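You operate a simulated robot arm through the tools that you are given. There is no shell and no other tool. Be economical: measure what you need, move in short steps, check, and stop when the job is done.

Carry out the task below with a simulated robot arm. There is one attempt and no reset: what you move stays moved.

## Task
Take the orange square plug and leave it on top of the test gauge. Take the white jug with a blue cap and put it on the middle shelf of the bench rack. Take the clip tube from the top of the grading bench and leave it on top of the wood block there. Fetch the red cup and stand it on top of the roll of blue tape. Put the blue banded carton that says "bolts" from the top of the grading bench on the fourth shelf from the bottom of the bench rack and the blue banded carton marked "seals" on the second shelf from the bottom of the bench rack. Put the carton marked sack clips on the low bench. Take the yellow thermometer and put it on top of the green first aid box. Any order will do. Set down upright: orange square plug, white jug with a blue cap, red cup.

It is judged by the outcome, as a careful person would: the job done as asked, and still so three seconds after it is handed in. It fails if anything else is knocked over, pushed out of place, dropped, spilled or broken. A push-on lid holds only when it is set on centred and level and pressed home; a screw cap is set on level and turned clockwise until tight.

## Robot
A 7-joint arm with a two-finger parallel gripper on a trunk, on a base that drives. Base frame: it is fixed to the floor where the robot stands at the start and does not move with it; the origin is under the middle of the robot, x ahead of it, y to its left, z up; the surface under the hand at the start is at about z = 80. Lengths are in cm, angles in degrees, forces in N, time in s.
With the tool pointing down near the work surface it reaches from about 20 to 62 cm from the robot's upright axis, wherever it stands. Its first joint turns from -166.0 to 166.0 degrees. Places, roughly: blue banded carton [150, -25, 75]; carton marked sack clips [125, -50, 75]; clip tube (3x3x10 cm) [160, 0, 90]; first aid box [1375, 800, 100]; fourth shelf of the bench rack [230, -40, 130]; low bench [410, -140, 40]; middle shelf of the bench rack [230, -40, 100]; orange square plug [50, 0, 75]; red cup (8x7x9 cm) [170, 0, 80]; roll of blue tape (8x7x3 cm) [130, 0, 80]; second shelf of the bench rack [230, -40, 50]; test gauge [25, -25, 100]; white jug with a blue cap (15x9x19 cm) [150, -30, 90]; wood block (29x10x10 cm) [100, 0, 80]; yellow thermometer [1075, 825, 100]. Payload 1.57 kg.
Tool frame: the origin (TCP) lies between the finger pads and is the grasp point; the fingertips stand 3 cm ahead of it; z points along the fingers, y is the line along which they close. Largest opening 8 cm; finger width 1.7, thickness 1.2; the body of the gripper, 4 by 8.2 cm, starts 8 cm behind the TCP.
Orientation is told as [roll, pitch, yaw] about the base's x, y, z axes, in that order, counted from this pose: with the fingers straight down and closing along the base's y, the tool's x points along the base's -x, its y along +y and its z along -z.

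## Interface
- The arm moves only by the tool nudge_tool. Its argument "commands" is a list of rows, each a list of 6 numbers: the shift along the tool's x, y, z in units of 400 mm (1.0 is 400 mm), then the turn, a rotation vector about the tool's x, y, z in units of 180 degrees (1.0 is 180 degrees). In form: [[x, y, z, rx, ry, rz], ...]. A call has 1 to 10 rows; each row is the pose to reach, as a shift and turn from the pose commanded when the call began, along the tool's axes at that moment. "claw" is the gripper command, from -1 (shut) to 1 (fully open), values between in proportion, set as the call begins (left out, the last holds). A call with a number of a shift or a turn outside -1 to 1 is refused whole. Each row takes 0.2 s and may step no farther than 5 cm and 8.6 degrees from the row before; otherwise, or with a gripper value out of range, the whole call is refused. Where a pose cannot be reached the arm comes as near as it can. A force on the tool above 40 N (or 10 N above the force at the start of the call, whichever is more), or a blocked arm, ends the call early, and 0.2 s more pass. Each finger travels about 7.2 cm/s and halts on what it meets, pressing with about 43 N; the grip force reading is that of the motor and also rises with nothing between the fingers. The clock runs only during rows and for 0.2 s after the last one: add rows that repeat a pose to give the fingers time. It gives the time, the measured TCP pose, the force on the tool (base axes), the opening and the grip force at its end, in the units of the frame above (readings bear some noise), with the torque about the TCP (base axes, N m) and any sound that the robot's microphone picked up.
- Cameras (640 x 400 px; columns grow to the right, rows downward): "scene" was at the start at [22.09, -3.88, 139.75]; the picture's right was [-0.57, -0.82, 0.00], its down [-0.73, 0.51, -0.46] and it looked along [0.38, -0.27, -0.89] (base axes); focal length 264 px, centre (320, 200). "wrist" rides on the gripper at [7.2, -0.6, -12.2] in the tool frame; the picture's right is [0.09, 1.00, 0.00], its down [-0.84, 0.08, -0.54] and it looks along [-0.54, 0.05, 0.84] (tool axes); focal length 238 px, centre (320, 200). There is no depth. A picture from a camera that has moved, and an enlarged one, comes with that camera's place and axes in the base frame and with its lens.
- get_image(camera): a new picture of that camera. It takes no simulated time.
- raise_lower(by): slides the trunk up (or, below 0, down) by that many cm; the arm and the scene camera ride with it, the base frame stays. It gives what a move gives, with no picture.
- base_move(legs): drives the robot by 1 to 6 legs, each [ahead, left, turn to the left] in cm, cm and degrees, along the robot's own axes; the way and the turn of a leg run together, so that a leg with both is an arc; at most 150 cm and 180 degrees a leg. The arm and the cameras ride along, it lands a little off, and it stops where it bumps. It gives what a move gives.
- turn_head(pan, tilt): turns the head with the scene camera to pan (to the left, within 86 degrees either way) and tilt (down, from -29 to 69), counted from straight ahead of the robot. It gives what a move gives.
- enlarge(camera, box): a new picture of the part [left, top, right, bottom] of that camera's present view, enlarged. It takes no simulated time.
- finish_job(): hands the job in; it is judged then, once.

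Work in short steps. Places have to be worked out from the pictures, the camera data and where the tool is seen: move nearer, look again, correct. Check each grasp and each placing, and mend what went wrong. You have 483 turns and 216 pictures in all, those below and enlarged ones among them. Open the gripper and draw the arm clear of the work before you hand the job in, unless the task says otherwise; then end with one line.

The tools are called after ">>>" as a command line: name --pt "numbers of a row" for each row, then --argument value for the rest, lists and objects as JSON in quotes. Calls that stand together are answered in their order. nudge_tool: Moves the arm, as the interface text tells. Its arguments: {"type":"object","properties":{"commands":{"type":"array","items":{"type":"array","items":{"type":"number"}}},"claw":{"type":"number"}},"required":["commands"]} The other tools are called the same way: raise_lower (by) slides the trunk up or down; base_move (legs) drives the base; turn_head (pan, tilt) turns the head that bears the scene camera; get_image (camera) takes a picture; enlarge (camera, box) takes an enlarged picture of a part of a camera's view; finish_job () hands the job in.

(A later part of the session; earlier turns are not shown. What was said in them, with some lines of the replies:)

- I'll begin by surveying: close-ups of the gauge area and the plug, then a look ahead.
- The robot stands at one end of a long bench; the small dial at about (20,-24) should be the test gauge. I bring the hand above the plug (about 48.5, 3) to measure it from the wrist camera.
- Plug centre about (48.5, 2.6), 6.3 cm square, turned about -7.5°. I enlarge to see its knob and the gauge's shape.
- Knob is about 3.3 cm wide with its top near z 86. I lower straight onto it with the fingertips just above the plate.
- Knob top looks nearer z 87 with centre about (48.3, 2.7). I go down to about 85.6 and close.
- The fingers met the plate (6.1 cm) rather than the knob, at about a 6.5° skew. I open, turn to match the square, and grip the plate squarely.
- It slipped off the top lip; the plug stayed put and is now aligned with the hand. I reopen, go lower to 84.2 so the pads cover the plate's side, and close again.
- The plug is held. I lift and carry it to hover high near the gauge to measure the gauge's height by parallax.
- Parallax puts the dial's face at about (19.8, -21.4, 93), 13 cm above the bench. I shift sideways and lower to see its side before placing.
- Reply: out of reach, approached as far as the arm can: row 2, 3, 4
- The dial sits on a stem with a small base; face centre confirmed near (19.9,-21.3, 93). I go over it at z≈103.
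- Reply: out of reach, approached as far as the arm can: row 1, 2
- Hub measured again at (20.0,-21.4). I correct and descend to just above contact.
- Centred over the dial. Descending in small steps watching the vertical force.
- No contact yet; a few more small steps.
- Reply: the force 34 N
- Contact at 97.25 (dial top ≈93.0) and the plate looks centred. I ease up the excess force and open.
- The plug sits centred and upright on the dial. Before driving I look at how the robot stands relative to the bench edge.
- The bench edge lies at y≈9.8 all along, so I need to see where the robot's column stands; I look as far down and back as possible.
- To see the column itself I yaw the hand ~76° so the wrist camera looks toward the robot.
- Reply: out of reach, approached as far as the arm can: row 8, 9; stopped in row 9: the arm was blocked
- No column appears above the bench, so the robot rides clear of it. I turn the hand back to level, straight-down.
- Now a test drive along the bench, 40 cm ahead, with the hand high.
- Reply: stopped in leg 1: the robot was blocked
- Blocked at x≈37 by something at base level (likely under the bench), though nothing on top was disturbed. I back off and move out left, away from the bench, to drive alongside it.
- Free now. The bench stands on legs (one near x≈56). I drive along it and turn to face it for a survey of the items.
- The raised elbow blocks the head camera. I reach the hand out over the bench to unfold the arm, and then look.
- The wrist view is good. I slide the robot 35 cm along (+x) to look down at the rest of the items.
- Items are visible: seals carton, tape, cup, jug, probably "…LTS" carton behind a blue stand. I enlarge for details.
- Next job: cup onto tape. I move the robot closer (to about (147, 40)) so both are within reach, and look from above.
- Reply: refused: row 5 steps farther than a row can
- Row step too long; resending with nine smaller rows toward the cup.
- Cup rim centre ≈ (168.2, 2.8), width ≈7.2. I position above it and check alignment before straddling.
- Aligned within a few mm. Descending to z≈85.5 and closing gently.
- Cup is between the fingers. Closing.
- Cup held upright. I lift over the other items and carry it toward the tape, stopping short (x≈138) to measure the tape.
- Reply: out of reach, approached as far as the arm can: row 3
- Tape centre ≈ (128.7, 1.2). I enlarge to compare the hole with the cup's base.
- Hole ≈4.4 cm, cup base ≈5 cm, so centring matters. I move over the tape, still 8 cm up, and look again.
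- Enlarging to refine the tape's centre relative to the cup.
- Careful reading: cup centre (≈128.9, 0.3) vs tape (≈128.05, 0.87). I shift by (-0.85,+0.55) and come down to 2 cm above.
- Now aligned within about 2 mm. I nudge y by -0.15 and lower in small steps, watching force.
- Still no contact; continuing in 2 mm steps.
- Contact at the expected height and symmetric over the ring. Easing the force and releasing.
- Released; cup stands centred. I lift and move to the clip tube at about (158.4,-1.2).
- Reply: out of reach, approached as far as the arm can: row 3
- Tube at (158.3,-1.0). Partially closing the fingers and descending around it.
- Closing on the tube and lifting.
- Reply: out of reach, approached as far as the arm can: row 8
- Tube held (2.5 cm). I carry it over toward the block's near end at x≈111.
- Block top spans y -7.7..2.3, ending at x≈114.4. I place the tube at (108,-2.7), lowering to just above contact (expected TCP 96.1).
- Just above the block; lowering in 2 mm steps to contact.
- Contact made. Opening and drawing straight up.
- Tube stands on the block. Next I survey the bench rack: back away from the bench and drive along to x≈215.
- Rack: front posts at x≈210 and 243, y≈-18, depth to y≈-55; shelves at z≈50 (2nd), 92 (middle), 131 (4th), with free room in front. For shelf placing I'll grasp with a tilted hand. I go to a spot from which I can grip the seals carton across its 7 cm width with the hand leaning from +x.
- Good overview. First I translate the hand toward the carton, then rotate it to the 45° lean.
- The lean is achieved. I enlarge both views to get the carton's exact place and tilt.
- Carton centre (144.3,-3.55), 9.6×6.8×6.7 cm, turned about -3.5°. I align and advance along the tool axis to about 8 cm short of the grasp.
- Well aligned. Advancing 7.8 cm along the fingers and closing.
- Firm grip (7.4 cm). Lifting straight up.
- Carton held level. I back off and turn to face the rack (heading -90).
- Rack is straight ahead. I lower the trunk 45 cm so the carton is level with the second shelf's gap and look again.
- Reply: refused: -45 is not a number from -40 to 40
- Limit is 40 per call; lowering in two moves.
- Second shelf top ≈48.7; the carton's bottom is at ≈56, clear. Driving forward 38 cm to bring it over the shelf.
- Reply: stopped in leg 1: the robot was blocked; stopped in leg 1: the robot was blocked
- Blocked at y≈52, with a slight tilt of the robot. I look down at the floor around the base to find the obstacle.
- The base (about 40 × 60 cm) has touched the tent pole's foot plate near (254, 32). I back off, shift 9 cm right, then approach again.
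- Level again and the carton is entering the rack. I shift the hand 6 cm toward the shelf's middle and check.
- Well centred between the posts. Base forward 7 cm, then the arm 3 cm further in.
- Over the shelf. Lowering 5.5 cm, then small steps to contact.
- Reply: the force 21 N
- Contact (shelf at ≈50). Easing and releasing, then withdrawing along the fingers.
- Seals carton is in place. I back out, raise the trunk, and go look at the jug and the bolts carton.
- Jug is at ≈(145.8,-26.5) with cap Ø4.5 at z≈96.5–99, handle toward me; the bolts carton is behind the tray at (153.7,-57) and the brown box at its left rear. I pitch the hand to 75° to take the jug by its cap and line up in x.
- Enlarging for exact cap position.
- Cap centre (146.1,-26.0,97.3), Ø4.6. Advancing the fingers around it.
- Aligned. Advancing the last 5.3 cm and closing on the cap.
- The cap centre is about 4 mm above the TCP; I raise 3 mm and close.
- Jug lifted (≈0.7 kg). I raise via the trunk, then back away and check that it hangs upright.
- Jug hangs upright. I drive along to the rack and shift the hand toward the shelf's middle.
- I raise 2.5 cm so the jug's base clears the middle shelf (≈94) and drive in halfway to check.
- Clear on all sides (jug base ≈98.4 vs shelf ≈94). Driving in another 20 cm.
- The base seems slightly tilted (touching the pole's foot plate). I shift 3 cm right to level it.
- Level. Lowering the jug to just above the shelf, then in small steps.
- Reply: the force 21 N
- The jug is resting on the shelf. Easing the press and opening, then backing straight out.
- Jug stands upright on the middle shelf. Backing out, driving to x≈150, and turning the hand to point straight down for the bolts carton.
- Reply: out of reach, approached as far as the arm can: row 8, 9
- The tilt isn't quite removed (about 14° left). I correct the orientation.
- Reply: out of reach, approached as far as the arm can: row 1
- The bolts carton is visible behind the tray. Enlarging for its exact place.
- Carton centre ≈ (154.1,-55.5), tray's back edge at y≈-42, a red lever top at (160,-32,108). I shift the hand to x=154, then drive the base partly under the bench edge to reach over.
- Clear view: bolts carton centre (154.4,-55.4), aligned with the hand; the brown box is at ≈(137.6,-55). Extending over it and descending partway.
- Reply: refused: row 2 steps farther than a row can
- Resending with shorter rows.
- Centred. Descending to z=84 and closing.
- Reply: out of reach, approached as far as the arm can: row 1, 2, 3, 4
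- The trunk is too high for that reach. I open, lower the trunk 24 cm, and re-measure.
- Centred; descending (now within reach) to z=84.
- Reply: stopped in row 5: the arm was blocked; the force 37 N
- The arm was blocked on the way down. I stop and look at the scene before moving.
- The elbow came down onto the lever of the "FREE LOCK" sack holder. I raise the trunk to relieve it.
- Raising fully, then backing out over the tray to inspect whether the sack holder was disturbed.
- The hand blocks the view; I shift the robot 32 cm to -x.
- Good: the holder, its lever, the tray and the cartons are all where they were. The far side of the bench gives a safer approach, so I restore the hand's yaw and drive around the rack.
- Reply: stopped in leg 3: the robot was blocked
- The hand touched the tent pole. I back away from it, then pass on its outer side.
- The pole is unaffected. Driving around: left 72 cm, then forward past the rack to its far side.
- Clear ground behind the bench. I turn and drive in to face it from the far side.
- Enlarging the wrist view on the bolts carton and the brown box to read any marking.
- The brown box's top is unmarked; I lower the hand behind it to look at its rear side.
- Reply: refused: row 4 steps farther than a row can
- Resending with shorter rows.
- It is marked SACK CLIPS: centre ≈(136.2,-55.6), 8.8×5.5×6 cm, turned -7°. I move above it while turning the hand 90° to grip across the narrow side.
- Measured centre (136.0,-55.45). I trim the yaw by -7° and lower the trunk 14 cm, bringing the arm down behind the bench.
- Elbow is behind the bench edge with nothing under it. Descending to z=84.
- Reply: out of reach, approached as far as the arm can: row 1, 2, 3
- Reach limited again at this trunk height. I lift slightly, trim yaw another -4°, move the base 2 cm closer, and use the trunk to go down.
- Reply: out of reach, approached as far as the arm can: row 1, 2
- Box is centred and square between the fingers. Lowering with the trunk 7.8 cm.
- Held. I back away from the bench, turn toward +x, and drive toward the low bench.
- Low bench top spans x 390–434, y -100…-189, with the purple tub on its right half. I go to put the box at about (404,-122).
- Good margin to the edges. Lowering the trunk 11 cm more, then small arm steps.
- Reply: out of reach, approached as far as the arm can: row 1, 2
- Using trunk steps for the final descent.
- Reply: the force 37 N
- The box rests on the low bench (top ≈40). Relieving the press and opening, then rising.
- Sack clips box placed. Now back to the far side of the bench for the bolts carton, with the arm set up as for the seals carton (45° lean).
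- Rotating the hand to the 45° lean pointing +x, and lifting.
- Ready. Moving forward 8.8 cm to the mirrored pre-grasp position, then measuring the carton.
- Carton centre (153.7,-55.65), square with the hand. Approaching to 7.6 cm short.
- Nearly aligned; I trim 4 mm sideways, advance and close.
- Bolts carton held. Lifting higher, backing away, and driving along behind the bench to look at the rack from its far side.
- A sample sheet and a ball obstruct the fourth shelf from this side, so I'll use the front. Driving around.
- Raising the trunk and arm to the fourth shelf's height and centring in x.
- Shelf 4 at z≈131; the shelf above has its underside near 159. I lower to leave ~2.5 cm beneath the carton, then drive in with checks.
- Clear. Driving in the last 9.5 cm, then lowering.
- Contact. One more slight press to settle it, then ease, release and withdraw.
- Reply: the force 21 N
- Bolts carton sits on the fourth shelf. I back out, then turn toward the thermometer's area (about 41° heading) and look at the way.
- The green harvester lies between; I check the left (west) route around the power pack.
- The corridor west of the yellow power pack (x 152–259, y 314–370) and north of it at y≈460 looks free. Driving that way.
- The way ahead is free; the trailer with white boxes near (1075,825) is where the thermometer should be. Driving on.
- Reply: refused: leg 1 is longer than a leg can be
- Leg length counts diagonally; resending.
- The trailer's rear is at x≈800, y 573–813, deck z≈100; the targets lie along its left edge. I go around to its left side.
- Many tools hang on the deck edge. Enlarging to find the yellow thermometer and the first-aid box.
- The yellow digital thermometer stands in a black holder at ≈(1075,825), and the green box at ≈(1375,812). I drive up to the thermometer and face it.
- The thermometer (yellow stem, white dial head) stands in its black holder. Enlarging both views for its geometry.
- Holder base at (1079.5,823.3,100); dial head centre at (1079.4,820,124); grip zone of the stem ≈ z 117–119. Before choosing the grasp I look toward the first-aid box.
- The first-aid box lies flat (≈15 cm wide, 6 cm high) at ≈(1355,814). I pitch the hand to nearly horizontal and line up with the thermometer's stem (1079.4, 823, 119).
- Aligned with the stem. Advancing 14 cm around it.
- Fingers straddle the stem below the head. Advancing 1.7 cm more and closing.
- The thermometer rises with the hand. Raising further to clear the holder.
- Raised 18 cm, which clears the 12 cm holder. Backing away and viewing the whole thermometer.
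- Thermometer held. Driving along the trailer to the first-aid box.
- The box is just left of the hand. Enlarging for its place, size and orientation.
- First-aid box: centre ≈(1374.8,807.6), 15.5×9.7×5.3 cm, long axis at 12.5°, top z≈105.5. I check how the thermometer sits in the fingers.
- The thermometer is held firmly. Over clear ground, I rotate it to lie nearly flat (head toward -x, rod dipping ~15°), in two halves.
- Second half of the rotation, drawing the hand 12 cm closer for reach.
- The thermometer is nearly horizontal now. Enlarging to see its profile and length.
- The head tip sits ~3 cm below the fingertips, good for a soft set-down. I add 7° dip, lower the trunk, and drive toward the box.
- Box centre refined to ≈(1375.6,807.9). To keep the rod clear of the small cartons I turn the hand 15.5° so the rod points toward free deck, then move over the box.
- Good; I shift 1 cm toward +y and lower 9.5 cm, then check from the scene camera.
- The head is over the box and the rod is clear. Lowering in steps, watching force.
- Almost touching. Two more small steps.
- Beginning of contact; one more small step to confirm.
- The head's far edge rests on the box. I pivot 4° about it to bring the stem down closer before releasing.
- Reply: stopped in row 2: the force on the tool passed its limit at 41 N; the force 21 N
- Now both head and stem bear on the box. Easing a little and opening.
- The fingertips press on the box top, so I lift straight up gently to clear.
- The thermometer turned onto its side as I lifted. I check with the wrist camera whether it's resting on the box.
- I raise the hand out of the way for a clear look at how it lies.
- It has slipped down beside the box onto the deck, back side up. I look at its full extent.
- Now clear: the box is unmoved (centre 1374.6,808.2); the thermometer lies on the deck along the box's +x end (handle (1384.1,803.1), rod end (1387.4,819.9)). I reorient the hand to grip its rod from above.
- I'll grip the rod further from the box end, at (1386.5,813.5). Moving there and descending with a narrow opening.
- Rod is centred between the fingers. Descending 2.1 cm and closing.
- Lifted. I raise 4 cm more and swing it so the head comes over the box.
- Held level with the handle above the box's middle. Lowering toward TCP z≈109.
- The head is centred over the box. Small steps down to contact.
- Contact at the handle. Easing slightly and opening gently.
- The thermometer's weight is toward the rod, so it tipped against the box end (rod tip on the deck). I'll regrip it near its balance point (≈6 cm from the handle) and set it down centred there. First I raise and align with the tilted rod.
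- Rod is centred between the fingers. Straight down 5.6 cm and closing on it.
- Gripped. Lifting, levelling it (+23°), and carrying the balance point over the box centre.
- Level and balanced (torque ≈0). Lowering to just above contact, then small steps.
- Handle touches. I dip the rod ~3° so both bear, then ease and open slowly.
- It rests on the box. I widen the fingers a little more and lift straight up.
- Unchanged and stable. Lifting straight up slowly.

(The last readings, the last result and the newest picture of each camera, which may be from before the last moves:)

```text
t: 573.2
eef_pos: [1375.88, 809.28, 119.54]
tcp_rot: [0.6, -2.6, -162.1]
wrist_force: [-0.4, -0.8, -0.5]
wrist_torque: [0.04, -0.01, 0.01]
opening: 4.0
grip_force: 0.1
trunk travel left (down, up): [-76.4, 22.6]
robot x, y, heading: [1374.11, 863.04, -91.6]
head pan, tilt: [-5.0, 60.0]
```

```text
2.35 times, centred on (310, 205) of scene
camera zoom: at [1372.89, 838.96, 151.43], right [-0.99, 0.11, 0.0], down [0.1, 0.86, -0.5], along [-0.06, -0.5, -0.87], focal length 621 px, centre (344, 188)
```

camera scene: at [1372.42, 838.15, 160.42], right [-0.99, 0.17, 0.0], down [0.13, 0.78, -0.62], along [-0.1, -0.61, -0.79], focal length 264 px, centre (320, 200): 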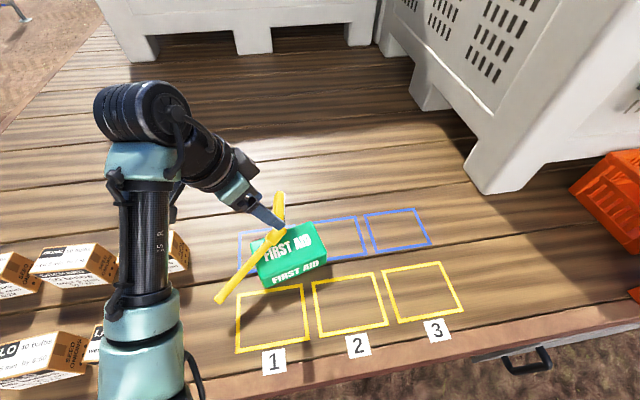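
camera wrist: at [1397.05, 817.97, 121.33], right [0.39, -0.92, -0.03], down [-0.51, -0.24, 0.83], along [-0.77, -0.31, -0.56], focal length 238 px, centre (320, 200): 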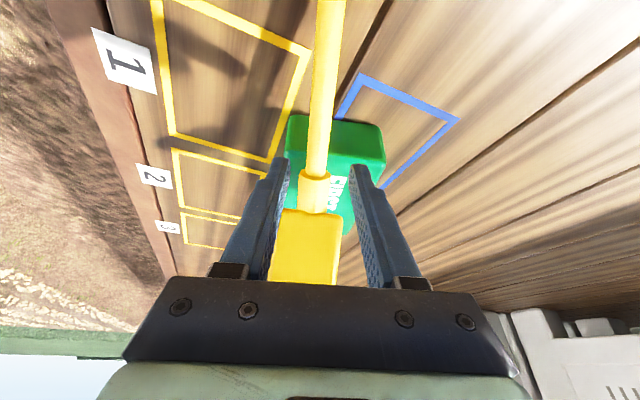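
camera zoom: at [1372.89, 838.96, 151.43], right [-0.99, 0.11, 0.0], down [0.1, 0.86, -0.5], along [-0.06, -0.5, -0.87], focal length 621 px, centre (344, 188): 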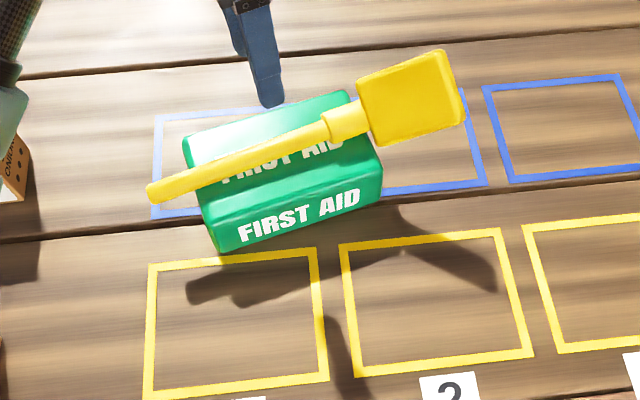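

The thermometer lies balanced on the box. I raise the hand, back away, and take a final look.

>>> raise_lower --by 12

>>> base_move --legs '[[-40, 0, 0]]'

>>> turn_head --pan 0 --tilt 40

>>> enlarge --camera "scene" --box '[220, 90, 420, 240]'

```text
t: 574.7
eef_pos: [1375.87, 809.27, 131.53]
tcp_rot: [0.7, -2.6, -162.3]
wrist_force: [-0.3, -0.3, -0.5]
wrist_torque: [-0.03, 0.01, 0.0]
opening: 4.0
grip_force: 0.0
trunk travel left (down, up): [-88.4, 10.6]
robot x, y, heading: [1374.17, 862.93, -91.5]
head pan, tilt: [-5.0, 60.0]
```

```text
t: 577.2
eef_pos: [1376.76, 848.98, 131.42]
tcp_rot: [0.6, -2.5, -162.2]
wrist_force: [-0.2, 0.7, -0.6]
wrist_torque: [-0.03, 0.01, -0.01]
opening: 4.0
grip_force: 0.0
trunk travel left (down, up): [-88.4, 10.6]
robot x, y, heading: [1375.39, 902.24, -91.7]
head pan, tilt: [-5.0, 60.0]
```

```text
t: 578.0
eef_pos: [1376.73, 849.01, 131.61]
tcp_rot: [0.5, -2.6, -162.3]
wrist_force: [-0.2, 0.2, 0.1]
wrist_torque: [0.01, -0.01, 0.02]
opening: 4.02
grip_force: 0.1
trunk travel left (down, up): [-88.4, 10.6]
robot x, y, heading: [1374.91, 902.63, -91.5]
head pan, tilt: [0.0, 40.0]
```

```text
2.67 times, centred on (320, 165) of scene
camera zoom: at [1374.46, 876.8, 166.09], right [-1.0, 0.03, 0.0], down [0.02, 0.64, -0.77], along [-0.02, -0.77, -0.64], focal length 703 px, centre (320, 293)
```

zoom: 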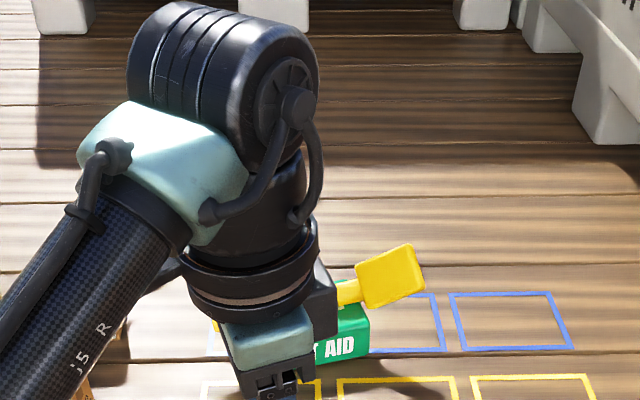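

The thermometer has stayed put for several seconds. I open the gripper fully and hand in.

>>> nudge_tool --pt "0 0 0 0 0 0" --pt "0 0 0 0 0 0" --pt "0 0 0 0 0 0" --claw 1

>>> finish_job

```text
t: 578.9
eef_pos: [1376.82, 849.09, 131.57]
tcp_rot: [0.6, -2.5, -162.2]
wrist_force: [-0.3, 0.5, 0.7]
wrist_torque: [-0.02, 0.01, 0.0]
opening: 8.01
grip_force: 0.0
trunk travel left (down, up): [-88.4, 10.6]
robot x, y, heading: [1375.38, 902.46, -91.5]
head pan, tilt: [0.0, 40.0]
```

```text
The job is handed in.
```

I put all eight items where you asked and handed the job in, but the thermometer slipped about 5 cm onto the trailer deck before I set it on the first aid box; it now lies there dial side down.
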